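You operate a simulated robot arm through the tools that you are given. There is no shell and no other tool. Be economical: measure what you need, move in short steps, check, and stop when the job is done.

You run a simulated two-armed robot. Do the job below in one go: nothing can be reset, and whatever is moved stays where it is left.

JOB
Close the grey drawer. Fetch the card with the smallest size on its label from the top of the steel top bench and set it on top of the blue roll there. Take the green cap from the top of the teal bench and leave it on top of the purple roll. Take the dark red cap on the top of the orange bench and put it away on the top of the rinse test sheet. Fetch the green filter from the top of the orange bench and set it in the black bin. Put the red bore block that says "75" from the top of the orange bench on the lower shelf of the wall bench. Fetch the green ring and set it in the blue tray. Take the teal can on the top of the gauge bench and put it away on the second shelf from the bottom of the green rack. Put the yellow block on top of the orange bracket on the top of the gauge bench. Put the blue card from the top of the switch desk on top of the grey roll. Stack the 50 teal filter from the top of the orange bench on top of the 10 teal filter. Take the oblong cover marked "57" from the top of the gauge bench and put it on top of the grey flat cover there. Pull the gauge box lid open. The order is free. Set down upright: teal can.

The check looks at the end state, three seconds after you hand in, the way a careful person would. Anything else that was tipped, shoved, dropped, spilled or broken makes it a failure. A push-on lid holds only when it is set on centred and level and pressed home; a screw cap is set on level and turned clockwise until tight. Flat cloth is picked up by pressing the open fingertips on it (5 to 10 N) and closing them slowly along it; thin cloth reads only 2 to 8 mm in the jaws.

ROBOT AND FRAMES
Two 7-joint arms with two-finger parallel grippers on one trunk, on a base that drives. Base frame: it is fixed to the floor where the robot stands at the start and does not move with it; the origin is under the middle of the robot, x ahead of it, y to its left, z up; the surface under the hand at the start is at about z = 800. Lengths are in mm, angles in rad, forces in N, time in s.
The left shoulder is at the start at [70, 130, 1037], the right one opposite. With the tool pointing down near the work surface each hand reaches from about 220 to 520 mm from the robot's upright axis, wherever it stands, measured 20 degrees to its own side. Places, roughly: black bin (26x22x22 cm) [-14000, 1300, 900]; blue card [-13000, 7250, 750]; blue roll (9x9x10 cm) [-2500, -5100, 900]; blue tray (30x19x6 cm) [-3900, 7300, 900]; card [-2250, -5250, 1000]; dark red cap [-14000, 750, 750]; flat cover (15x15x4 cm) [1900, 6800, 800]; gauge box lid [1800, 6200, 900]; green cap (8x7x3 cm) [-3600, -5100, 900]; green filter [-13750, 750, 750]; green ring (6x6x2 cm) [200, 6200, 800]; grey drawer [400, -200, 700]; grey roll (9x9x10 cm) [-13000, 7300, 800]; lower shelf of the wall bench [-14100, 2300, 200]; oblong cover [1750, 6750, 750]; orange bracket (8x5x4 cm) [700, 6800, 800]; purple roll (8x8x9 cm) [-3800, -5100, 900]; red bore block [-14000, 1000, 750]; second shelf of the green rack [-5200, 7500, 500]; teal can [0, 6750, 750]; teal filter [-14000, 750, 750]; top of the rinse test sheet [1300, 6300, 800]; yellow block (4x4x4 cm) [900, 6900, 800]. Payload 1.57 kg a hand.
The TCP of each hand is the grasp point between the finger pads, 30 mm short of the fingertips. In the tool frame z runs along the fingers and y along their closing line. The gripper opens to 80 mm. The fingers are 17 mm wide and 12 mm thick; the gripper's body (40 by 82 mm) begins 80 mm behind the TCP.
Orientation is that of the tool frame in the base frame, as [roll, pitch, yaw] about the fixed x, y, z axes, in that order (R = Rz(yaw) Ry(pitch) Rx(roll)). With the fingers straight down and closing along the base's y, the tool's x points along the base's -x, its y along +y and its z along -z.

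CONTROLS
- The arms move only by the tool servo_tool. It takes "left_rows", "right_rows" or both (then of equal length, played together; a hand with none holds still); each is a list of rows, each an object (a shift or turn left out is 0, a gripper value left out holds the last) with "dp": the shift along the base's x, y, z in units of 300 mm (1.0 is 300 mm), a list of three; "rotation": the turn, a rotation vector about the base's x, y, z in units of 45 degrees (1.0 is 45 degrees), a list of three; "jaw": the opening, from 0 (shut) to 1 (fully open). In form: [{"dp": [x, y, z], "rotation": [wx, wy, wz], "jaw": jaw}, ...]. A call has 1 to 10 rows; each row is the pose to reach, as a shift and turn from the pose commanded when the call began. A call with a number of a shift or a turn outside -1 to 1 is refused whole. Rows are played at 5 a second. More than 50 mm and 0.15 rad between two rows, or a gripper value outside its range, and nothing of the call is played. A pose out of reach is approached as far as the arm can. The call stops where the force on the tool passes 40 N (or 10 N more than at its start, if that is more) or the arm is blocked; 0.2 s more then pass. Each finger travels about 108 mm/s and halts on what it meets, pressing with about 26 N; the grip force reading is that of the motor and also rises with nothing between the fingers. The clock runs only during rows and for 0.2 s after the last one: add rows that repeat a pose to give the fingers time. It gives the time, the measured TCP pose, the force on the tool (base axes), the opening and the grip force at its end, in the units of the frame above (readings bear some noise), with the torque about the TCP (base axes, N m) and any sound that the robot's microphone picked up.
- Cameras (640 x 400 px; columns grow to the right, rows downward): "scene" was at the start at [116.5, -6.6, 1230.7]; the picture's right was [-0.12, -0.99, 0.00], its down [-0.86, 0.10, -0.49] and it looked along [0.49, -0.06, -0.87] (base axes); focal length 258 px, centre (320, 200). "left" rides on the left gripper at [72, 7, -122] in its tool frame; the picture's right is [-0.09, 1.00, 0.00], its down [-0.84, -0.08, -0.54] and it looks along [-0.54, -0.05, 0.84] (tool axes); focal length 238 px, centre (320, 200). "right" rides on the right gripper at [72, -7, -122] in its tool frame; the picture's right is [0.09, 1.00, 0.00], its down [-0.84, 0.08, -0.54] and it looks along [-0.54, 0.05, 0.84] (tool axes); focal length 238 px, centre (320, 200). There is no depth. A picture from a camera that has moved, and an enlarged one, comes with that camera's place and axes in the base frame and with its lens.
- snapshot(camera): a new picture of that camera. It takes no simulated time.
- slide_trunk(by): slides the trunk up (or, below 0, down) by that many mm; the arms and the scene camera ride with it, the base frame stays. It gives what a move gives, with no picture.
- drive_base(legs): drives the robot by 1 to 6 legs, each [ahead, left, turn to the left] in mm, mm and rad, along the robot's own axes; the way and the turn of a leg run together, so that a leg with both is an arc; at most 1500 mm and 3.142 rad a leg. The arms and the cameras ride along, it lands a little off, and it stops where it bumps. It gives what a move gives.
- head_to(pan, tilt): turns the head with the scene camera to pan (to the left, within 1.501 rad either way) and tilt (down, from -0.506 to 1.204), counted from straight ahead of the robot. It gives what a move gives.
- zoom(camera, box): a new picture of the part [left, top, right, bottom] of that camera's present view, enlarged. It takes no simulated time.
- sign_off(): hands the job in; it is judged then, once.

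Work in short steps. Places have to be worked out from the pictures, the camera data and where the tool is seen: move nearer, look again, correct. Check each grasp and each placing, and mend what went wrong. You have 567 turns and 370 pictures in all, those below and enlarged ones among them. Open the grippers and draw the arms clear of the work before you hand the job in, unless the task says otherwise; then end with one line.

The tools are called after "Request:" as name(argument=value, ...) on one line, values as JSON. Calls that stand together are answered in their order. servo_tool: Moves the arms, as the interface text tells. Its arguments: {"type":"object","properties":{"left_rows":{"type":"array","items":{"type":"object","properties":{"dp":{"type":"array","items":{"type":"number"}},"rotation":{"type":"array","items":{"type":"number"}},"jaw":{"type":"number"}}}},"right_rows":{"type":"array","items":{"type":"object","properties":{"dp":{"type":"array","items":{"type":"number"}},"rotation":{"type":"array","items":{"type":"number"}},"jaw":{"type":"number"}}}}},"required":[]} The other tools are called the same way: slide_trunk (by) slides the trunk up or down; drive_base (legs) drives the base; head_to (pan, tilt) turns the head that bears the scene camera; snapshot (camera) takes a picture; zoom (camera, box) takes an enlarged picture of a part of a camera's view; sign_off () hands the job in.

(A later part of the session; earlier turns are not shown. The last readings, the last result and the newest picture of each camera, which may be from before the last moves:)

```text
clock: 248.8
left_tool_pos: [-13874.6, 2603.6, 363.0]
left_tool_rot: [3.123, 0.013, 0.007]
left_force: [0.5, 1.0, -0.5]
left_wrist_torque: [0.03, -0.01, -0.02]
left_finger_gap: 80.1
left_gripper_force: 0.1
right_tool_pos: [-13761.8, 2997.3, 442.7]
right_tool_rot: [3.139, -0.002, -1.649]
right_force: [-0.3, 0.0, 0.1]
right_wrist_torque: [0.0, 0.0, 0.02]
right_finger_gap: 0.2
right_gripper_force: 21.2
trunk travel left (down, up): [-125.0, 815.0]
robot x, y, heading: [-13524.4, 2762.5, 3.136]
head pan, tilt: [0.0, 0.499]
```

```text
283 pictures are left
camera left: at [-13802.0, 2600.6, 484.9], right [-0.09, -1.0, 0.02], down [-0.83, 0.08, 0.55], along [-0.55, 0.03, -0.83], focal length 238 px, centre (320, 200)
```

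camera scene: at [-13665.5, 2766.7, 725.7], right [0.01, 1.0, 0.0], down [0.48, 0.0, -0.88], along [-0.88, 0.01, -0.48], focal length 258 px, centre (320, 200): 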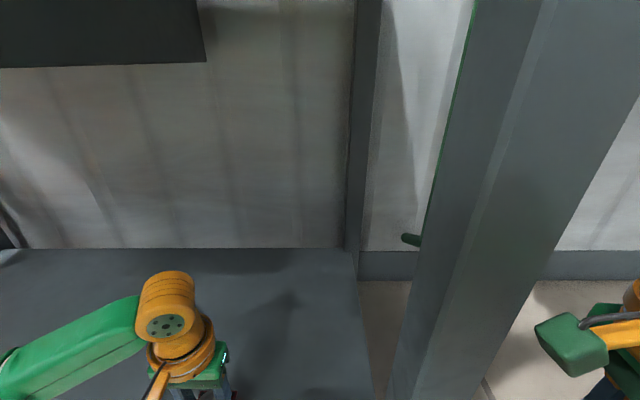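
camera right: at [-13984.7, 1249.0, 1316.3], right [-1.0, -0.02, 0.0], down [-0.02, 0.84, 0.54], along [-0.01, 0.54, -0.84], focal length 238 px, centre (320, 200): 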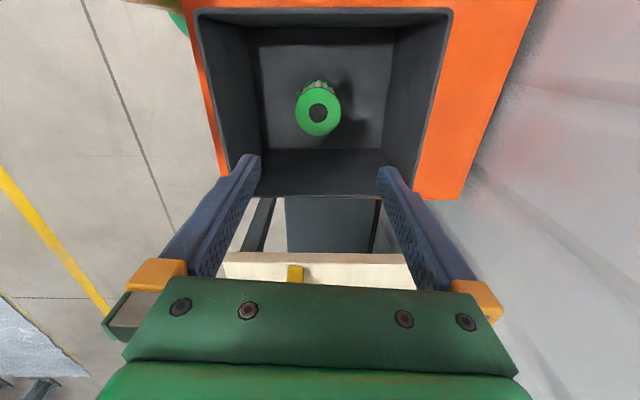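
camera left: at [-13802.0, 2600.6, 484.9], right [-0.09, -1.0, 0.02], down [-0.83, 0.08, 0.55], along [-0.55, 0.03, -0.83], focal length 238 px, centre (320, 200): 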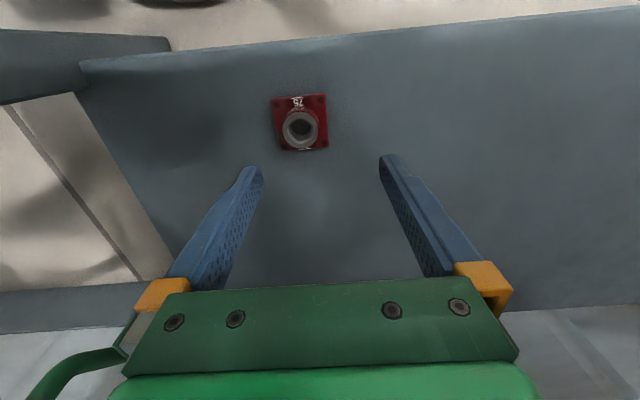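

Block "75" placed. Back out, raise the trunk, and go round to the left side of the orange bench facing +y.

Request:
drive_base(legs=[[-650, 0, 0]])

Request:
slide_trunk(by=720)

Request:
drive_base(legs=[[0, 1500, 0], [0, 1200, 0], [0, 0, -1.568], [0, 1020, 0]])

Request:
head_to(pan=0.2, tilt=0.6)

Request:
snapshot(camera="scene")

```text
clock: 252.5
left_tool_pos: [-13224.5, 2599.2, 361.6]
left_tool_rot: [3.123, 0.012, 0.008]
left_force: [0.4, -0.5, -0.5]
left_wrist_torque: [0.0, 0.01, -0.03]
left_finger_gap: 80.0
left_gripper_force: 0.0
right_tool_pos: [-13111.3, 2992.6, 441.9]
right_tool_rot: [3.14, 0.001, -1.65]
right_force: [0.6, -0.1, 0.4]
right_wrist_torque: [0.01, -0.01, 0.01]
right_finger_gap: 0.0
right_gripper_force: 21.0
trunk travel left (down, up): [-125.0, 815.0]
robot x, y, heading: [-12874.4, 2761.2, 3.131]
head pan, tilt: [0.0, 0.499]
```

```text
refused: 720 is not a number from -400 to 400
```

```text
clock: 274.2
left_tool_pos: [-14067.9, 402.4, 362.8]
left_tool_rot: [3.119, 0.013, -1.549]
left_force: [0.0, 0.2, 0.6]
left_wrist_torque: [0.0, -0.02, 0.02]
left_finger_gap: 80.1
left_gripper_force: 0.0
right_tool_pos: [-13673.7, 294.5, 441.0]
right_tool_rot: [3.14, 0.001, 3.078]
right_force: [0.4, 0.4, 0.3]
right_wrist_torque: [0.01, -0.02, 0.01]
right_finger_gap: 0.2
right_gripper_force: 21.4
trunk travel left (down, up): [-125.0, 815.0]
robot x, y, heading: [-13899.8, 51.7, 1.572]
head pan, tilt: [0.0, 0.499]
```

```text
clock: 275.0
left_tool_pos: [-14068.4, 402.3, 362.8]
left_tool_rot: [3.123, 0.012, -1.549]
left_force: [0.1, 0.4, -1.0]
left_wrist_torque: [-0.01, 0.01, 0.01]
left_finger_gap: 79.9
left_gripper_force: 0.1
right_tool_pos: [-13673.7, 295.3, 441.6]
right_tool_rot: [3.141, 0.0, 3.077]
right_force: [0.9, -1.1, 0.0]
right_wrist_torque: [0.0, 0.01, 0.01]
right_finger_gap: 0.0
right_gripper_force: 21.3
trunk travel left (down, up): [-125.0, 815.0]
robot x, y, heading: [-13902.6, 46.6, 1.576]
head pan, tilt: [0.201, 0.6]
```

```text
282 pictures are left
camera scene: at [-13920.9, 191.9, 716.7], right [0.98, 0.21, 0.0], down [0.12, -0.55, -0.83], along [-0.17, 0.81, -0.56], focal length 258 px, centre (320, 200)
```

scene: 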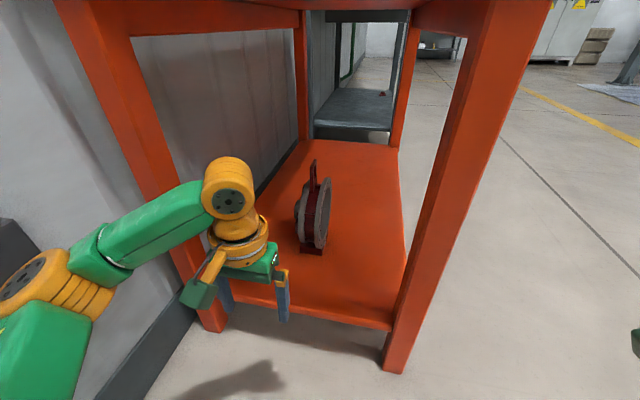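

The trunk raise was refused (max 400 per call). Back up, then raise in two steps.

Request:
drive_base(legs=[[-250, 0, 0]])

Request:
slide_trunk(by=400)

Request:
slide_trunk(by=350)

Request:
snapshot(camera="scene")

```text
clock: 276.8
left_tool_pos: [-14067.3, 154.7, 363.1]
left_tool_rot: [3.122, 0.011, -1.55]
left_force: [0.6, 0.2, -0.8]
left_wrist_torque: [0.0, 0.0, 0.0]
left_finger_gap: 80.0
left_gripper_force: 0.0
right_tool_pos: [-13671.5, 47.5, 441.2]
right_tool_rot: [3.139, 0.0, 3.076]
right_force: [0.0, 0.4, -0.2]
right_wrist_torque: [-0.02, 0.02, 0.0]
right_finger_gap: 0.1
right_gripper_force: 22.0
trunk travel left (down, up): [-125.0, 815.0]
robot x, y, heading: [-13901.3, -191.2, 1.577]
head pan, tilt: [0.201, 0.6]
```

```text
clock: 280.6
left_tool_pos: [-14067.0, 155.4, 762.8]
left_tool_rot: [3.124, 0.012, -1.549]
left_force: [-0.2, -0.3, -0.4]
left_wrist_torque: [0.02, -0.01, 0.02]
left_finger_gap: 79.9
left_gripper_force: 0.1
right_tool_pos: [-13670.7, 45.8, 841.8]
right_tool_rot: [3.141, 0.0, 3.078]
right_force: [-0.8, 0.0, -0.3]
right_wrist_torque: [0.01, -0.02, 0.03]
right_finger_gap: 0.2
right_gripper_force: 21.9
trunk travel left (down, up): [-525.0, 415.0]
robot x, y, heading: [-13900.0, -194.9, 1.575]
head pan, tilt: [0.201, 0.6]
```

```text
clock: 284.0
left_tool_pos: [-14067.0, 154.7, 1112.0]
left_tool_rot: [3.122, 0.012, -1.549]
left_force: [-0.1, -0.1, -0.6]
left_wrist_torque: [0.01, -0.01, 0.01]
left_finger_gap: 79.8
left_gripper_force: 0.0
right_tool_pos: [-13672.1, 46.6, 1192.1]
right_tool_rot: [3.14, 0.0, 3.076]
right_force: [1.3, -0.1, 0.1]
right_wrist_torque: [0.02, 0.0, 0.0]
right_finger_gap: 0.1
right_gripper_force: 21.4
trunk travel left (down, up): [-875.0, 65.0]
robot x, y, heading: [-13902.2, -196.5, 1.58]
head pan, tilt: [0.201, 0.6]
```

```text
281 pictures are left
camera scene: at [-13919.2, -56.2, 1466.7], right [0.98, 0.21, 0.0], down [0.12, -0.55, -0.82], along [-0.17, 0.81, -0.57], focal length 258 px, centre (320, 200)
```

scene: 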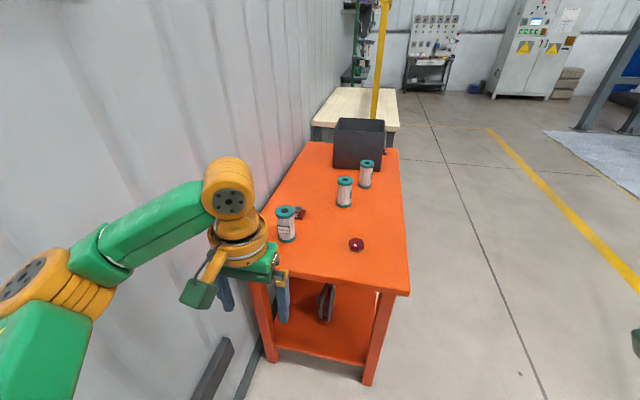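

Request:
zoom(camera="scene", box=[250, 150, 400, 270])

```text
3.33 times, centred on (325, 210) of scene
camera zoom: at [-13919.2, -56.2, 1466.7], right [0.98, 0.21, 0.0], down [0.12, -0.55, -0.82], along [-0.17, 0.81, -0.57], focal length 861 px, centre (303, 167)
```

zoom: 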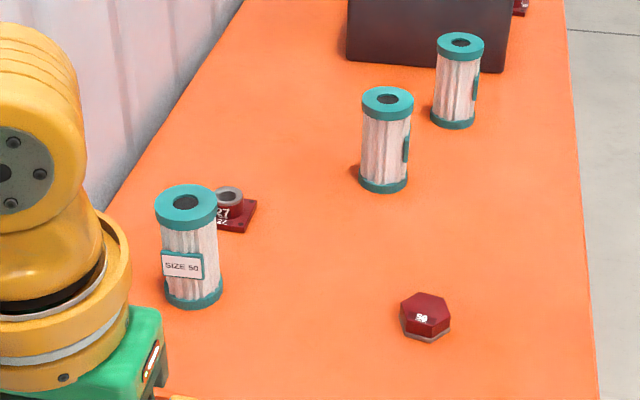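

"SIZE 50" confirmed. Drive up to the bench's left end (y≈235).

Request:
drive_base(legs=[[380, 0, 0], [45, 0, 0]])

Request:
servo_tool(left_rows=[{"dp": [-0.1, 0.04, 0]}, {"dp": [-0.2, 0.08, -0.05]}, {"dp": [-0.3, 0.12, -0.15]}, {"dp": [-0.38, 0.15, -0.3]}])

Request:
snapshot(camera="left")

Request:
snapshot(camera="scene")

```text
clock: 286.9
left_tool_pos: [-14073.1, 569.1, 1115.8]
left_tool_rot: [3.12, 0.019, -1.547]
left_force: [-0.1, -1.0, -0.2]
left_wrist_torque: [0.05, 0.02, 0.0]
left_finger_gap: 80.1
left_gripper_force: 0.0
right_tool_pos: [-13676.4, 463.7, 1193.7]
right_tool_rot: [3.13, -0.001, 3.082]
right_force: [0.5, -0.9, -0.4]
right_wrist_torque: [0.07, 0.02, 0.01]
right_finger_gap: 0.1
right_gripper_force: 21.4
trunk travel left (down, up): [-875.0, 65.0]
robot x, y, heading: [-13907.0, 231.7, 1.581]
head pan, tilt: [0.201, 0.6]
```

```text
refused: row 4 steps farther than a row can; nothing moved
```

```text
279 pictures are left
camera left: at [-14075.1, 495.9, 1236.7], right [-1.0, 0.07, 0.02], down [0.07, 0.83, 0.56], along [0.02, 0.56, -0.83], focal length 238 px, centre (320, 200)
```

left: 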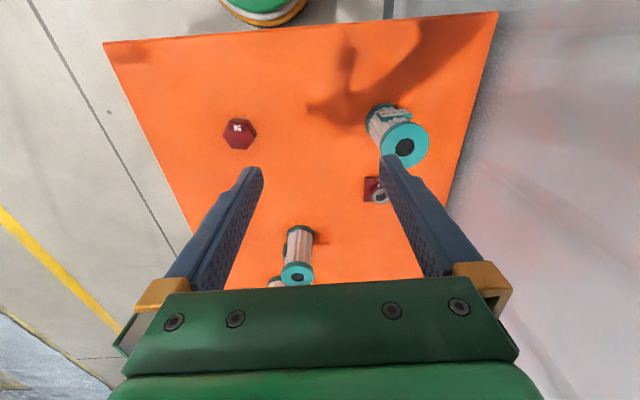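

```text
278 pictures are left
camera scene: at [-13923.8, 357.2, 1467.8], right [0.98, 0.21, 0.0], down [0.12, -0.55, -0.83], along [-0.17, 0.81, -0.56], focal length 258 px, centre (320, 200)
```

scene: 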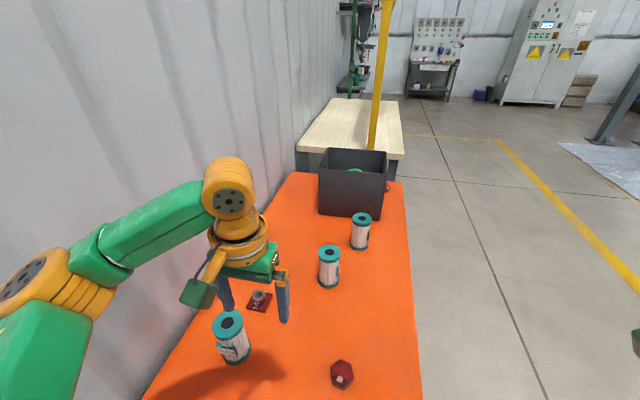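

Request:
servo_tool(left_rows=[{"dp": [-0.13, 0.06, 0]}, {"dp": [-0.26, 0.12, 0]}, {"dp": [-0.38, 0.18, 0]}, {"dp": [-0.385, 0.183, -0.15]}, {"dp": [-0.385, 0.183, -0.3]}, {"dp": [-0.385, 0.183, -0.4]}])

Request:
snapshot(camera="left")

```text
clock: 288.3
left_tool_pos: [-14187.8, 632.7, 992.6]
left_tool_rot: [3.121, 0.013, -1.546]
left_force: [-0.4, -0.8, -0.4]
left_wrist_torque: [-0.01, 0.01, -0.01]
left_finger_gap: 80.1
left_gripper_force: 0.0
right_tool_pos: [-13677.3, 471.1, 1193.0]
right_tool_rot: [3.14, -0.002, 3.083]
right_force: [-0.2, 0.2, -0.1]
right_wrist_torque: [-0.03, 0.02, -0.01]
right_finger_gap: 0.2
right_gripper_force: 21.7
trunk travel left (down, up): [-875.0, 65.0]
robot x, y, heading: [-13907.4, 231.0, 1.583]
head pan, tilt: [0.201, 0.6]
```

```text
277 pictures are left
camera left: at [-14190.9, 559.6, 1114.4], right [-1.0, 0.07, 0.02], down [0.07, 0.83, 0.55], along [0.02, 0.55, -0.83], focal length 238 px, centre (320, 200)
```

left: 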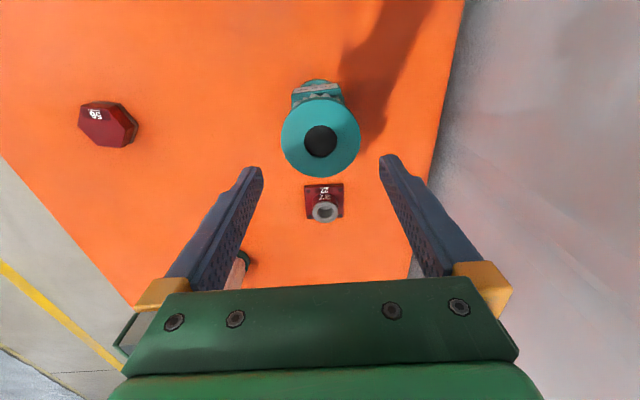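

Request:
servo_tool(left_rows=[{"dp": [-0.01, -0.035, -0.1]}, {"dp": [-0.01, -0.035, -0.2]}, {"dp": [-0.01, -0.035, -0.26]}, {"dp": [-0.01, -0.035, -0.26], "jaw": 0.6}, {"dp": [-0.01, -0.035, -0.26], "jaw": 0.5}, {"dp": [-0.01, -0.035, -0.26], "jaw": 0.5}, {"dp": [-0.01, -0.035, -0.15], "jaw": 0.5}])

Request:
snapshot(camera="left")

```text
clock: 289.9
left_tool_pos: [-14191.9, 622.2, 948.6]
left_tool_rot: [3.119, 0.011, -1.546]
left_force: [0.4, 0.5, -2.0]
left_wrist_torque: [-0.04, 0.02, 0.01]
left_finger_gap: 65.4
left_gripper_force: 25.9
right_tool_pos: [-13677.0, 471.7, 1191.3]
right_tool_rot: [3.139, 0.0, 3.083]
right_force: [-0.7, -0.5, -0.8]
right_wrist_torque: [-0.02, 0.03, 0.03]
right_finger_gap: 0.2
right_gripper_force: 21.2
trunk travel left (down, up): [-875.0, 65.0]
robot x, y, heading: [-13906.2, 229.2, 1.584]
head pan, tilt: [0.201, 0.6]
```

```text
276 pictures are left
camera left: at [-14194.2, 548.5, 1069.4], right [-1.0, 0.07, 0.02], down [0.07, 0.83, 0.55], along [0.02, 0.55, -0.84], focal length 238 px, centre (320, 200)
```

left: 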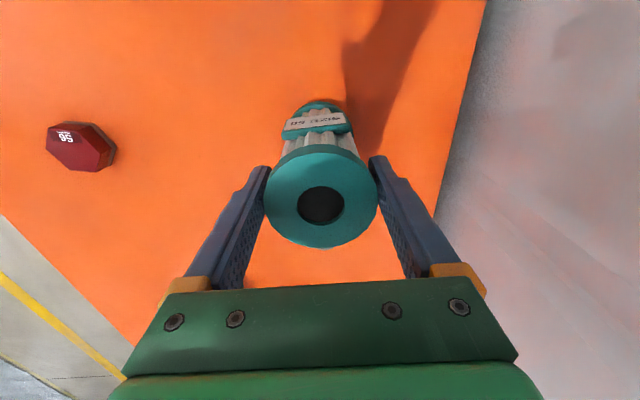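

Held (65 mm). Lift high, back off, move out, and go round to the front of the bench.

Request:
servo_tool(left_rows=[{"dp": [0, 0, 0.15]}, {"dp": [0, 0, 0.3]}, {"dp": [0, 0, 0.45]}, {"dp": [0, 0, 0.55]}])

Request:
drive_base(legs=[[-420, 0, 0], [0, -1000, 0], [0, 0, 1.557], [0, -1160, 0], [500, 0, 0]])

Request:
head_to(pan=0.1, tilt=0.75)

Request:
snapshot(camera="scene")

Request:
snapshot(camera="left")

```text
clock: 290.9
left_tool_pos: [-14192.2, 621.0, 1112.3]
left_tool_rot: [3.122, 0.009, -1.548]
left_force: [1.2, 1.4, -2.7]
left_wrist_torque: [-0.01, 0.0, 0.01]
left_finger_gap: 65.3
left_gripper_force: 25.8
right_tool_pos: [-13677.4, 471.8, 1190.8]
right_tool_rot: [3.14, 0.001, 3.082]
right_force: [0.4, -0.3, -0.1]
right_wrist_torque: [0.03, 0.0, 0.03]
right_finger_gap: 0.0
right_gripper_force: 21.8
trunk travel left (down, up): [-875.0, 65.0]
robot x, y, heading: [-13903.2, 229.2, 1.577]
head pan, tilt: [0.201, 0.6]
```

```text
clock: 310.1
left_tool_pos: [-13801.3, 705.4, 1111.6]
left_tool_rot: [3.122, 0.011, 0.011]
left_force: [0.3, 0.7, -2.1]
left_wrist_torque: [0.0, 0.02, 0.05]
left_finger_gap: 65.4
left_gripper_force: 25.7
right_tool_pos: [-13643.9, 1217.4, 1192.3]
right_tool_rot: [3.139, 0.002, -1.647]
right_force: [0.0, 0.7, 0.1]
right_wrist_torque: [-0.02, 0.0, -0.02]
right_finger_gap: 0.0
right_gripper_force: 21.7
trunk travel left (down, up): [-875.0, 65.0]
robot x, y, heading: [-13405.9, 987.5, 3.141]
head pan, tilt: [0.201, 0.6]
```

```text
clock: 310.8
left_tool_pos: [-13803.4, 707.5, 1112.8]
left_tool_rot: [3.122, 0.011, 0.008]
left_force: [0.9, 0.8, -2.4]
left_wrist_torque: [0.02, 0.02, 0.0]
left_finger_gap: 65.1
left_gripper_force: 25.7
right_tool_pos: [-13644.4, 1218.3, 1192.1]
right_tool_rot: [3.141, 0.0, -1.644]
right_force: [1.0, -0.7, -1.3]
right_wrist_torque: [-0.02, 0.03, 0.01]
right_finger_gap: 0.0
right_gripper_force: 21.4
trunk travel left (down, up): [-875.0, 65.0]
robot x, y, heading: [-13409.5, 986.8, 3.136]
head pan, tilt: [0.099, 0.75]
```

```text
275 pictures are left
camera scene: at [-13538.8, 979.3, 1453.8], right [-0.1, 1.0, 0.0], down [0.68, 0.07, -0.73], along [-0.73, -0.07, -0.68], focal length 258 px, centre (320, 200)
```

scene: 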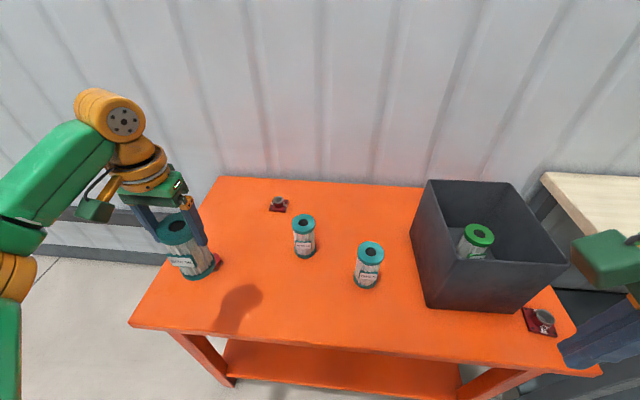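

```text
274 pictures are left
camera left: at [-13729.4, 703.2, 1233.6], right [-0.08, -1.0, 0.02], down [-0.83, 0.08, 0.55], along [-0.55, 0.03, -0.83], focal length 238 px, centre (320, 200)
```

left: 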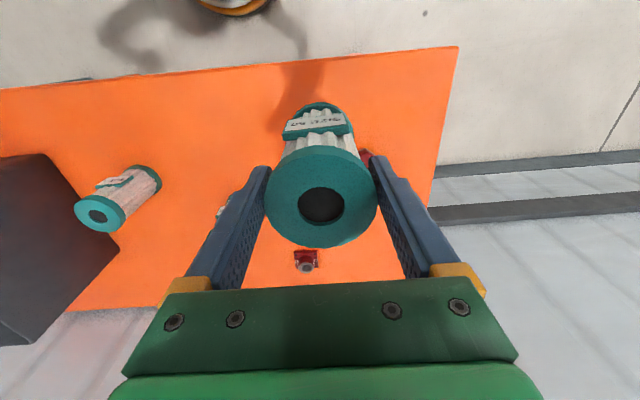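

Drive in 160 and bring the filter over size 10 at ≈[-14008, 886].

Request:
drive_base(legs=[[150, 0, 0]])

Request:
servo_tool(left_rows=[{"dp": [0, 0.15, 0]}, {"dp": [0, 0.3, 0]}, {"dp": [-0.05, 0.45, 0]}, {"dp": [-0.1, 0.55, 0]}, {"dp": [-0.15, 0.597, 0]}, {"dp": [-0.15, 0.597, 0]}])

Request:
snapshot(camera="scene")

Request:
snapshot(camera="left")

```text
clock: 312.2
left_tool_pos: [-13947.7, 706.7, 1114.0]
left_tool_rot: [3.123, 0.013, 0.012]
left_force: [0.9, -0.2, -2.0]
left_wrist_torque: [-0.01, 0.02, 0.04]
left_finger_gap: 65.1
left_gripper_force: 25.9
right_tool_pos: [-13789.9, 1218.0, 1192.6]
right_tool_rot: [3.135, 0.0, -1.644]
right_force: [-0.7, -0.4, 0.6]
right_wrist_torque: [0.02, -0.01, -0.02]
right_finger_gap: 0.0
right_gripper_force: 21.3
trunk travel left (down, up): [-875.0, 65.0]
robot x, y, heading: [-13554.1, 985.5, 3.14]
head pan, tilt: [0.099, 0.75]
```

```text
clock: 313.6
left_tool_pos: [-13996.4, 885.0, 1112.6]
left_tool_rot: [3.123, 0.009, 0.011]
left_force: [0.2, -0.3, -1.7]
left_wrist_torque: [0.02, -0.02, -0.02]
left_finger_gap: 65.3
left_gripper_force: 26.3
right_tool_pos: [-13793.8, 1218.3, 1191.8]
right_tool_rot: [3.141, 0.001, -1.646]
right_force: [-0.1, 0.4, 0.0]
right_wrist_torque: [-0.01, 0.0, 0.02]
right_finger_gap: 0.1
right_gripper_force: 21.1
trunk travel left (down, up): [-875.0, 65.0]
robot x, y, heading: [-13553.8, 985.3, 3.142]
head pan, tilt: [0.099, 0.75]
```

```text
273 pictures are left
camera scene: at [-13687.5, 979.4, 1453.7], right [-0.1, 1.0, 0.0], down [0.68, 0.07, -0.73], along [-0.73, -0.07, -0.68], focal length 258 px, centre (320, 200)
```

scene: 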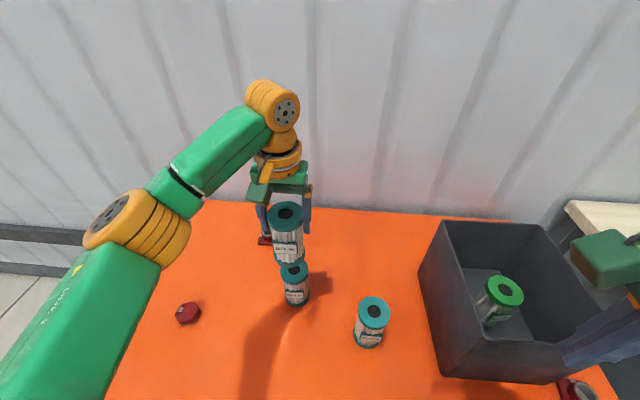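

```text
272 pictures are left
camera left: at [-13923.0, 882.6, 1233.2], right [-0.08, -1.0, 0.02], down [-0.83, 0.08, 0.55], along [-0.55, 0.03, -0.84], focal length 238 px, centre (320, 200)
```

left: 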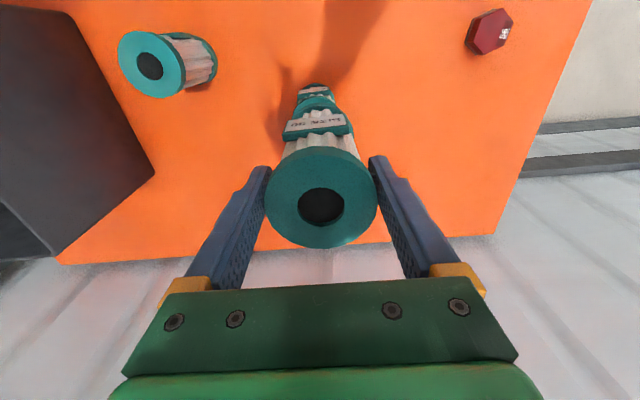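

Request:
servo_tool(left_rows=[{"dp": [-0.018, 0.003, -0.06]}, {"dp": [-0.018, 0.003, -0.12]}, {"dp": [-0.018, 0.003, -0.175]}, {"dp": [-0.018, 0.003, -0.175]}])

Request:
zoom(camera="scene", box=[220, 160, 380, 320])

Request:
zoom(camera="left", box=[240, 60, 400, 260])

```text
clock: 314.6
left_tool_pos: [-14000.4, 886.4, 1058.1]
left_tool_rot: [3.121, 0.011, 0.011]
left_force: [-0.1, 0.9, -2.3]
left_wrist_torque: [0.01, -0.03, -0.03]
left_finger_gap: 65.6
left_gripper_force: 25.6
right_tool_pos: [-13793.7, 1218.5, 1191.5]
right_tool_rot: [3.141, 0.0, -1.646]
right_force: [-0.4, 0.6, -0.1]
right_wrist_torque: [0.02, -0.02, -0.02]
right_finger_gap: 0.0
right_gripper_force: 21.6
trunk travel left (down, up): [-875.0, 65.0]
robot x, y, heading: [-13559.6, 987.7, 3.135]
head pan, tilt: [0.099, 0.75]
```

```text
2.50 times, centred on (300, 240) of scene
camera zoom: at [-13687.7, 980.1, 1453.7], right [-0.1, 1.0, 0.0], down [0.68, 0.07, -0.73], along [-0.73, -0.07, -0.68], focal length 646 px, centre (370, 100)
```

zoom: 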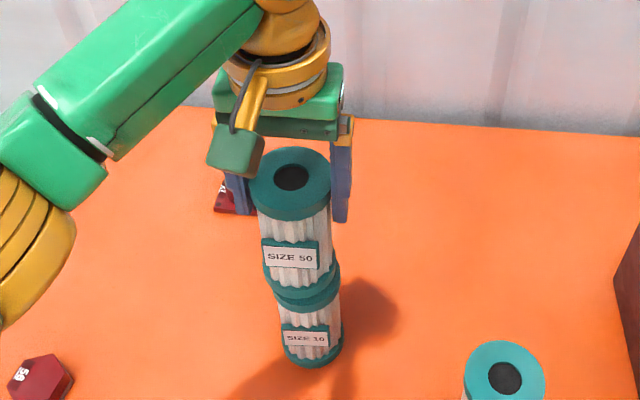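

```text
2.00 times, centred on (320, 160) of left
camera zoom: at [-13927.6, 883.4, 1180.8], right [-0.08, -1.0, 0.02], down [-0.83, 0.08, 0.55], along [-0.55, 0.03, -0.84], focal length 477 px, centre (320, 280)
```

zoom: 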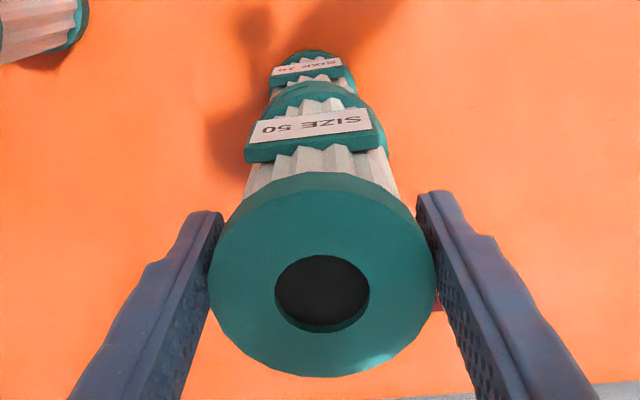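

Computed: size 10 axis ≈[-14006, 886.5], top ≈931; held bottom ≈957. Shift -5 mm in x and lower to contact.

Request:
servo_tool(left_rows=[{"dp": [-0.015, 0.002, 0]}, {"dp": [-0.015, 0.002, -0.05]}, {"dp": [-0.015, 0.002, -0.075]}, {"dp": [-0.015, 0.002, -0.09]}, {"dp": [-0.015, 0.002, -0.1]}, {"dp": [-0.015, 0.002, -0.1]}])

Request:
zoom(camera="scene", box=[220, 160, 380, 320])

```text
clock: 316.0
left_tool_pos: [-14000.7, 886.8, 1032.1]
left_tool_rot: [3.12, 0.015, 0.012]
left_force: [-1.4, -1.2, 19.8]
left_wrist_torque: [0.52, 0.24, 0.04]
left_finger_gap: 65.2
left_gripper_force: 26.2
right_tool_pos: [-13790.0, 1218.6, 1192.3]
right_tool_rot: [3.137, -0.003, -1.645]
right_force: [-0.1, 0.6, 0.5]
right_wrist_torque: [0.02, -0.01, 0.0]
right_finger_gap: 0.0
right_gripper_force: 21.1
trunk travel left (down, up): [-875.0, 65.0]
robot x, y, heading: [-13551.8, 988.7, 3.14]
head pan, tilt: [0.099, 0.75]
```

```text
2.50 times, centred on (300, 240) of scene
camera zoom: at [-13682.2, 980.5, 1454.3], right [-0.1, 1.0, 0.0], down [0.68, 0.07, -0.73], along [-0.73, -0.07, -0.68], focal length 646 px, centre (370, 100)
```

zoom: 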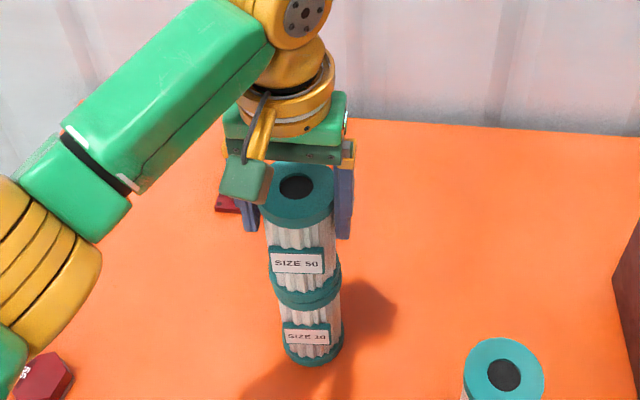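

Contact, stacked and aligned. Release gently and rise.

Request:
servo_tool(left_rows=[{"dp": [0, 0, 0.006]}, {"dp": [0, 0, 0.006], "jaw": 0.9}, {"dp": [0, 0, 0.006], "jaw": 1}, {"dp": [0, 0, 0.1]}, {"dp": [0, 0, 0.2]}])

Request:
zoom(camera="scene", box=[220, 160, 380, 320])

Request:
snapshot(camera="left")

```text
clock: 317.2
left_tool_pos: [-14005.5, 887.9, 1089.0]
left_tool_rot: [3.123, 0.011, 0.01]
left_force: [-0.6, -0.2, 0.7]
left_wrist_torque: [0.03, -0.02, 0.0]
left_finger_gap: 80.2
left_gripper_force: 0.0
right_tool_pos: [-13793.3, 1219.0, 1190.2]
right_tool_rot: [3.141, 0.001, -1.646]
right_force: [0.5, 0.8, 0.4]
right_wrist_torque: [0.02, 0.02, -0.02]
right_finger_gap: 0.0
right_gripper_force: 21.3
trunk travel left (down, up): [-875.0, 65.0]
robot x, y, heading: [-13556.9, 987.1, 3.14]
head pan, tilt: [0.099, 0.75]
```

```text
2.50 times, centred on (300, 240) of scene
camera zoom: at [-13686.7, 980.3, 1453.8], right [-0.1, 1.0, 0.0], down [0.68, 0.07, -0.73], along [-0.73, -0.07, -0.68], focal length 646 px, centre (370, 100)
```

zoom: 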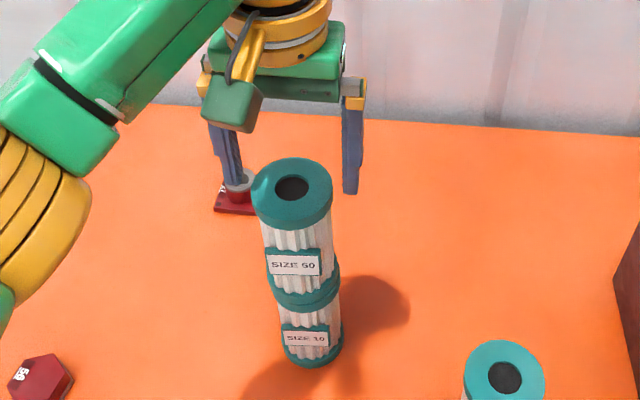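

```text
267 pictures are left
camera left: at [-13931.8, 884.9, 1211.7], right [-0.08, -1.0, 0.02], down [-0.83, 0.08, 0.55], along [-0.55, 0.03, -0.84], focal length 238 px, centre (320, 200)
```

left: 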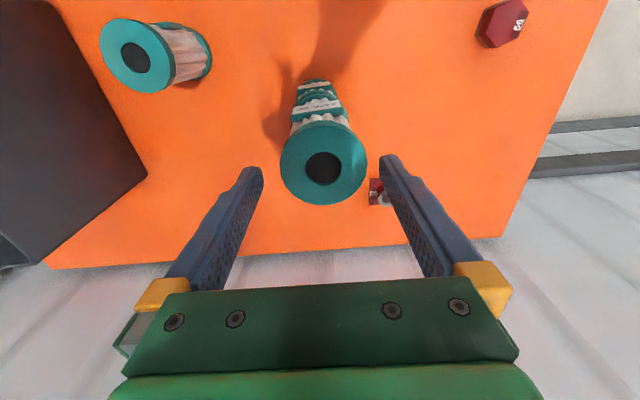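

Stack stands. Raise the hand, shift the base left 250 to reach the dark red hex cap.

Request:
servo_tool(left_rows=[{"dp": [0, 0, 0.1]}, {"dp": [0.1, 0, 0.15]}, {"dp": [0.2, 0, 0.15]}])

Request:
drive_base(legs=[[0, 250, 0]])

Request:
snapshot(camera="left")

Request:
snapshot(camera="scene")

```text
clock: 318.0
left_tool_pos: [-13943.1, 886.7, 1134.9]
left_tool_rot: [3.122, 0.012, 0.011]
left_force: [0.3, -0.1, 0.3]
left_wrist_torque: [0.02, 0.02, 0.03]
left_finger_gap: 80.2
left_gripper_force: 0.1
right_tool_pos: [-13792.0, 1216.6, 1192.0]
right_tool_rot: [3.138, -0.001, -1.645]
right_force: [0.6, -0.4, -0.3]
right_wrist_torque: [0.04, 0.01, 0.01]
right_finger_gap: 0.0
right_gripper_force: 21.3
trunk travel left (down, up): [-875.0, 65.0]
robot x, y, heading: [-13552.9, 983.4, 3.135]
head pan, tilt: [0.099, 0.75]
```

```text
clock: 319.8
left_tool_pos: [-13945.6, 640.5, 1134.5]
left_tool_rot: [3.12, 0.014, 0.007]
left_force: [1.3, 0.9, 1.2]
left_wrist_torque: [-0.01, -0.04, -0.02]
left_finger_gap: 79.9
left_gripper_force: 0.2
right_tool_pos: [-13793.5, 971.8, 1190.6]
right_tool_rot: [3.141, -0.004, -1.649]
right_force: [0.1, 0.6, 0.3]
right_wrist_torque: [-0.02, -0.02, 0.0]
right_finger_gap: 0.0
right_gripper_force: 21.2
trunk travel left (down, up): [-875.0, 65.0]
robot x, y, heading: [-13557.6, 735.0, 3.138]
head pan, tilt: [0.099, 0.75]
```

```text
266 pictures are left
camera left: at [-13873.2, 637.9, 1256.5], right [-0.08, -1.0, 0.02], down [-0.83, 0.08, 0.55], along [-0.55, 0.03, -0.83], focal length 238 px, centre (320, 200)
```

left: 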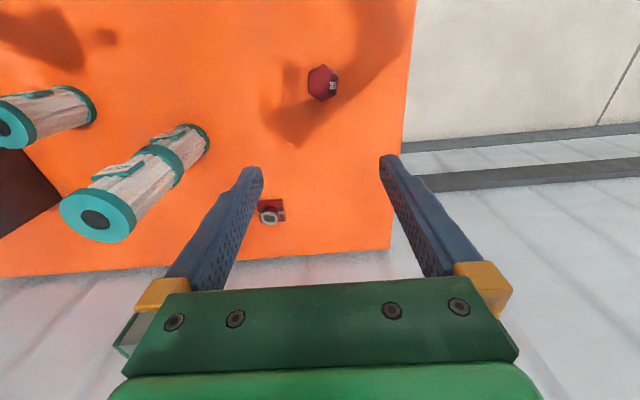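

```text
265 pictures are left
camera scene: at [-13688.0, 733.6, 1453.8], right [-0.09, 1.0, 0.0], down [0.68, 0.06, -0.73], along [-0.73, -0.07, -0.68], focal length 258 px, centre (320, 200)
```

scene: 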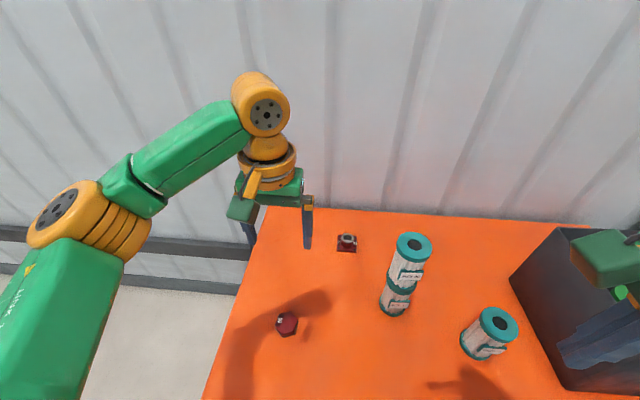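

Hex cap ≈[-13926, 631], flats facing ±y. Move above and descend.

Request:
servo_tool(left_rows=[{"dp": [0.067, -0.03, -0.1]}, {"dp": [0.067, -0.03, -0.25]}, {"dp": [0.067, -0.03, -0.4]}, {"dp": [0.067, -0.03, -0.55]}, {"dp": [0.067, -0.03, -0.7]}, {"dp": [0.067, -0.03, -0.78]}])

Request:
snapshot(camera="left")

```text
clock: 321.2
left_tool_pos: [-13926.1, 628.9, 900.4]
left_tool_rot: [3.12, 0.014, 0.011]
left_force: [0.0, 0.4, 0.0]
left_wrist_torque: [0.01, -0.01, 0.0]
left_finger_gap: 80.0
left_gripper_force: 0.1
right_tool_pos: [-13794.5, 968.3, 1192.0]
right_tool_rot: [3.139, -0.001, -1.648]
right_force: [0.3, -0.7, -0.2]
right_wrist_torque: [0.02, -0.01, 0.02]
right_finger_gap: 0.0
right_gripper_force: 21.2
trunk travel left (down, up): [-875.0, 65.0]
robot x, y, heading: [-13554.6, 736.3, 3.134]
head pan, tilt: [0.099, 0.75]
```

```text
264 pictures are left
camera left: at [-13853.1, 626.0, 1022.1], right [-0.08, -1.0, 0.02], down [-0.83, 0.08, 0.55], along [-0.55, 0.03, -0.83], focal length 238 px, centre (320, 200)
```

left: 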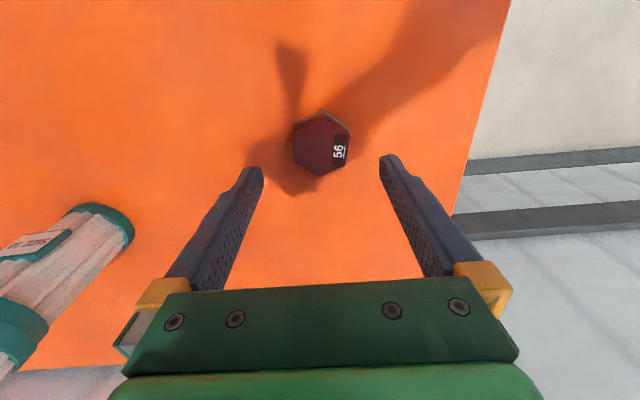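

Request:
servo_tool(left_rows=[{"dp": [0.02, -0.006, -0.08]}, {"dp": [0.02, -0.006, -0.15]}, {"dp": [0.02, -0.006, -0.178]}, {"dp": [0.02, -0.006, -0.178], "jaw": 0.7}, {"dp": [0.02, -0.006, -0.178], "jaw": 0.4}, {"dp": [0.02, -0.006, -0.178], "jaw": 0.4}, {"dp": [0.02, -0.006, -0.178], "jaw": 0.4}, {"dp": [0.02, -0.006, -0.05], "jaw": 0.4}])

Request:
snapshot(camera="left")

```text
clock: 323.0
left_tool_pos: [-13920.5, 627.3, 884.5]
left_tool_rot: [3.122, 0.008, 0.006]
left_force: [0.2, 0.1, -2.6]
left_wrist_torque: [0.0, -0.02, 0.0]
left_finger_gap: 50.6
left_gripper_force: 26.0
right_tool_pos: [-13792.8, 968.7, 1191.0]
right_tool_rot: [3.14, -0.001, -1.649]
right_force: [-0.6, -0.1, -0.2]
right_wrist_torque: [-0.02, 0.04, -0.04]
right_finger_gap: 0.1
right_gripper_force: 21.2
trunk travel left (down, up): [-875.0, 65.0]
robot x, y, heading: [-13558.3, 734.1, 3.135]
head pan, tilt: [0.099, 0.75]
```

```text
263 pictures are left
camera left: at [-13847.1, 623.6, 1007.5], right [-0.08, -1.0, 0.02], down [-0.83, 0.08, 0.55], along [-0.55, 0.03, -0.84], focal length 238 px, centre (320, 200)
```

left: 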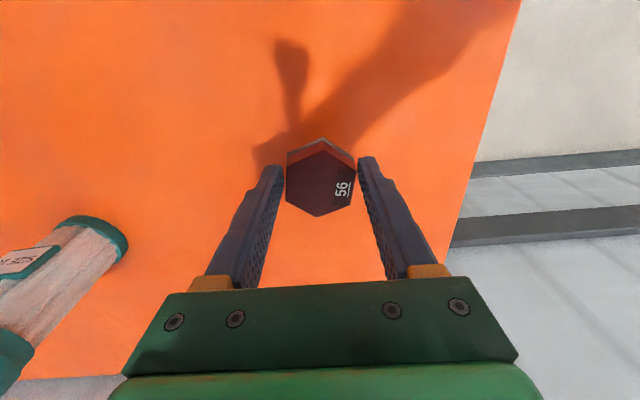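

Held (50.6 mm). Lift, back off, face +y, and look toward the switch desk.

Request:
servo_tool(left_rows=[{"dp": [0, 0, 0.16]}, {"dp": [0, 0, 0.32]}, {"dp": [0, 0, 0.48]}, {"dp": [0.1, 0, 0.6]}, {"dp": [0.2, 0, 0.7]}])

Request:
drive_base(legs=[[-800, 0, 0], [0, 0, -1.565]])

Request:
head_to(pan=0, tilt=0.2)

Request:
snapshot(camera="scene")

```text
clock: 324.2
left_tool_pos: [-13858.2, 627.1, 1098.0]
left_tool_rot: [3.121, 0.012, 0.008]
left_force: [0.6, 0.2, -3.4]
left_wrist_torque: [-0.01, -0.02, -0.01]
left_finger_gap: 50.9
left_gripper_force: 25.6
right_tool_pos: [-13792.5, 969.0, 1191.5]
right_tool_rot: [3.139, -0.001, -1.647]
right_force: [0.2, 0.2, 0.3]
right_wrist_torque: [0.01, 0.05, -0.02]
right_finger_gap: 0.0
right_gripper_force: 21.4
trunk travel left (down, up): [-875.0, 65.0]
robot x, y, heading: [-13553.6, 735.8, 3.136]
head pan, tilt: [0.099, 0.75]
```

```text
clock: 332.3
left_tool_pos: [-12873.0, 1036.7, 1096.2]
left_tool_rot: [3.122, 0.011, -1.559]
left_force: [0.0, -0.4, -3.1]
left_wrist_torque: [0.0, 0.01, 0.0]
left_finger_gap: 50.2
left_gripper_force: 25.8
right_tool_pos: [-12532.1, 970.2, 1191.5]
right_tool_rot: [3.14, 0.0, 3.071]
right_force: [0.9, 0.3, -0.1]
right_wrist_torque: [0.01, 0.04, -0.01]
right_finger_gap: 0.0
right_gripper_force: 21.4
trunk travel left (down, up): [-875.0, 65.0]
robot x, y, heading: [-12762.1, 732.7, 1.568]
head pan, tilt: [0.099, 0.75]
```

```text
clock: 333.2
left_tool_pos: [-12872.5, 1035.8, 1096.7]
left_tool_rot: [3.122, 0.01, -1.559]
left_force: [0.1, 0.9, -2.9]
left_wrist_torque: [-0.02, 0.01, -0.01]
left_finger_gap: 50.3
left_gripper_force: 26.4
right_tool_pos: [-12530.4, 970.5, 1191.2]
right_tool_rot: [3.14, 0.0, 3.071]
right_force: [0.3, 0.0, 0.2]
right_wrist_torque: [-0.03, -0.01, -0.01]
right_finger_gap: 0.2
right_gripper_force: 21.6
trunk travel left (down, up): [-875.0, 65.0]
robot x, y, heading: [-12761.3, 732.0, 1.571]
head pan, tilt: [0.0, 0.201]
```

```text
262 pictures are left
camera scene: at [-12761.5, 877.6, 1503.3], right [1.0, 0.0, 0.0], down [0.0, -0.2, -0.98], along [0.0, 0.98, -0.2], focal length 258 px, centre (320, 200)
```

scene: 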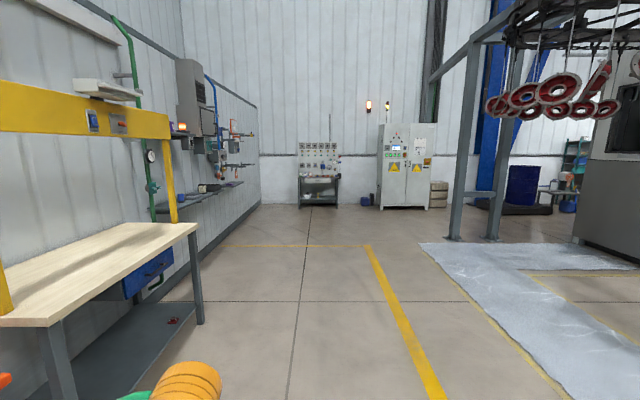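

Clear way ahead to the switch desk. Drive +y about 5.3 m.

Request:
drive_base(legs=[[1500, 0, 0], [1500, 0, 0], [1500, 0, 0], [800, 0, 0]])

Request:
head_to(pan=0, tilt=0.5)

Request:
snapshot(camera="scene")

```text
clock: 358.7
left_tool_pos: [-12909.2, 6353.0, 1096.4]
left_tool_rot: [3.12, 0.013, -1.534]
left_force: [0.2, 0.4, -2.4]
left_wrist_torque: [-0.05, 0.0, -0.01]
left_finger_gap: 49.8
left_gripper_force: 25.9
right_tool_pos: [-12567.1, 6296.2, 1191.8]
right_tool_rot: [3.138, 0.0, 3.093]
right_force: [-0.5, 0.1, -0.1]
right_wrist_torque: [0.02, -0.01, -0.02]
right_finger_gap: 0.0
right_gripper_force: 21.0
trunk travel left (down, up): [-875.0, 65.0]
robot x, y, heading: [-12792.8, 6053.9, 1.595]
head pan, tilt: [0.0, 0.201]
```

```text
clock: 359.5
left_tool_pos: [-12910.1, 6355.1, 1096.1]
left_tool_rot: [3.123, 0.011, -1.534]
left_force: [-0.1, 0.1, -3.6]
left_wrist_torque: [-0.03, -0.01, -0.01]
left_finger_gap: 49.8
left_gripper_force: 26.3
right_tool_pos: [-12568.4, 6297.4, 1190.1]
right_tool_rot: [3.139, 0.001, 3.093]
right_force: [0.6, -0.1, -0.2]
right_wrist_torque: [0.03, 0.01, 0.02]
right_finger_gap: 0.0
right_gripper_force: 20.7
trunk travel left (down, up): [-875.0, 65.0]
robot x, y, heading: [-12795.6, 6050.1, 1.594]
head pan, tilt: [0.0, 0.499]
```

```text
261 pictures are left
camera scene: at [-12795.4, 6196.3, 1475.8], right [1.0, 0.02, 0.0], down [0.01, -0.48, -0.88], along [-0.02, 0.88, -0.48], focal length 258 px, centre (320, 200)
```

scene: 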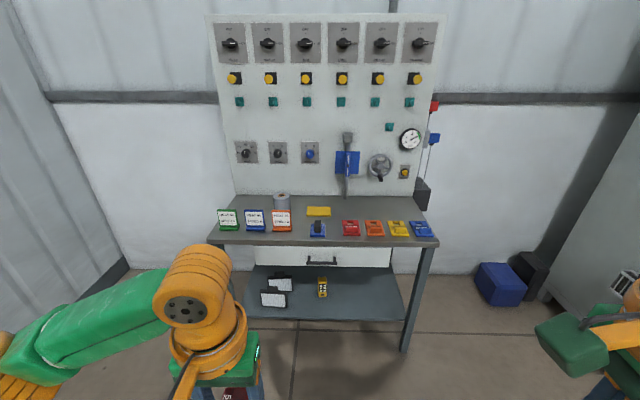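

Request:
zoom(camera="scene", box=[205, 175, 345, 255])

```text
4.57 times, centred on (275, 215) of scene
camera zoom: at [-12795.4, 6196.3, 1475.8], right [1.0, 0.02, 0.0], down [0.01, -0.48, -0.88], along [-0.02, 0.88, -0.48], focal length 1181 px, centre (526, 131)
```

zoom: 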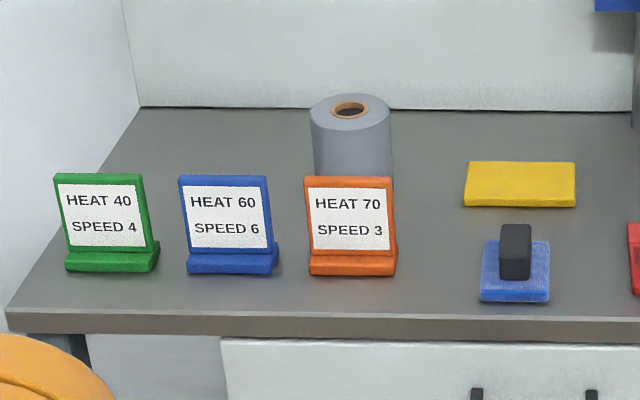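

Blue card (HEAT 60) ≈[-13126, 7208], grey roll ≈[-13020, 7370], desk z≈760. Drive closer for the right hand.

Request:
drive_base(legs=[[0, 355, -0.023], [600, 0, 0], [180, 0, 0]])

Request:
head_to(pan=-0.15, tilt=0.9)

Request:
snapshot(camera="scene")

Request:
snapshot(camera="right")

```text
clock: 365.9
left_tool_pos: [-13252.0, 7128.5, 1097.6]
left_tool_rot: [3.122, 0.015, -1.568]
left_force: [-0.1, 0.2, -2.8]
left_wrist_torque: [-0.02, 0.0, 0.01]
left_finger_gap: 49.8
left_gripper_force: 25.6
right_tool_pos: [-12911.8, 7060.7, 1192.1]
right_tool_rot: [3.137, -0.001, 3.062]
right_force: [0.0, -1.5, -0.2]
right_wrist_torque: [0.02, 0.03, 0.03]
right_finger_gap: 0.0
right_gripper_force: 21.2
trunk travel left (down, up): [-875.0, 65.0]
robot x, y, heading: [-13141.1, 6831.2, 1.562]
head pan, tilt: [0.0, 0.499]
```

```text
clock: 366.8
left_tool_pos: [-13251.8, 7132.0, 1097.7]
left_tool_rot: [3.123, 0.011, -1.567]
left_force: [-0.5, 0.0, -2.2]
left_wrist_torque: [-0.05, 0.02, -0.01]
left_finger_gap: 49.7
left_gripper_force: 25.9
right_tool_pos: [-12910.7, 7065.7, 1191.4]
right_tool_rot: [3.141, 0.0, 3.062]
right_force: [0.2, 0.5, 0.4]
right_wrist_torque: [0.0, 0.02, 0.02]
right_finger_gap: 0.0
right_gripper_force: 21.2
trunk travel left (down, up): [-875.0, 65.0]
robot x, y, heading: [-13144.7, 6827.9, 1.566]
head pan, tilt: [-0.15, 0.901]
```

```text
259 pictures are left
camera scene: at [-13131.6, 6954.8, 1441.8], right [0.99, -0.16, 0.0], down [-0.12, -0.77, -0.62], along [0.1, 0.61, -0.78], focal length 258 px, centre (320, 200)
```

scene: 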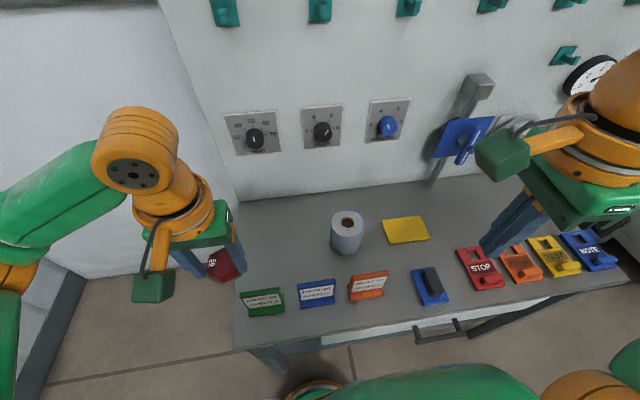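

```text
258 pictures are left
camera right: at [-12984.6, 7064.4, 1314.5], right [-0.01, 1.0, 0.0], down [0.84, 0.01, 0.54], along [0.54, 0.01, -0.84], focal length 238 px, centre (320, 200)
```

right: 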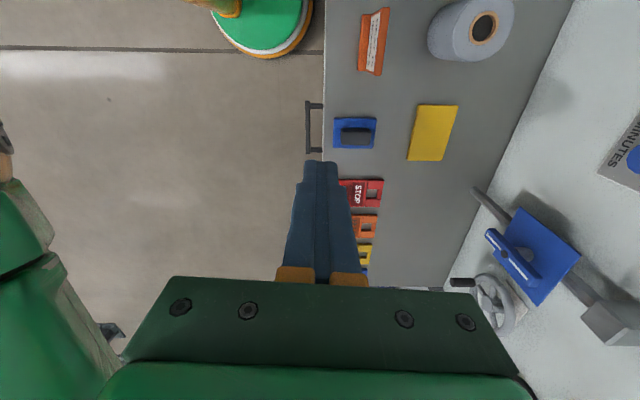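

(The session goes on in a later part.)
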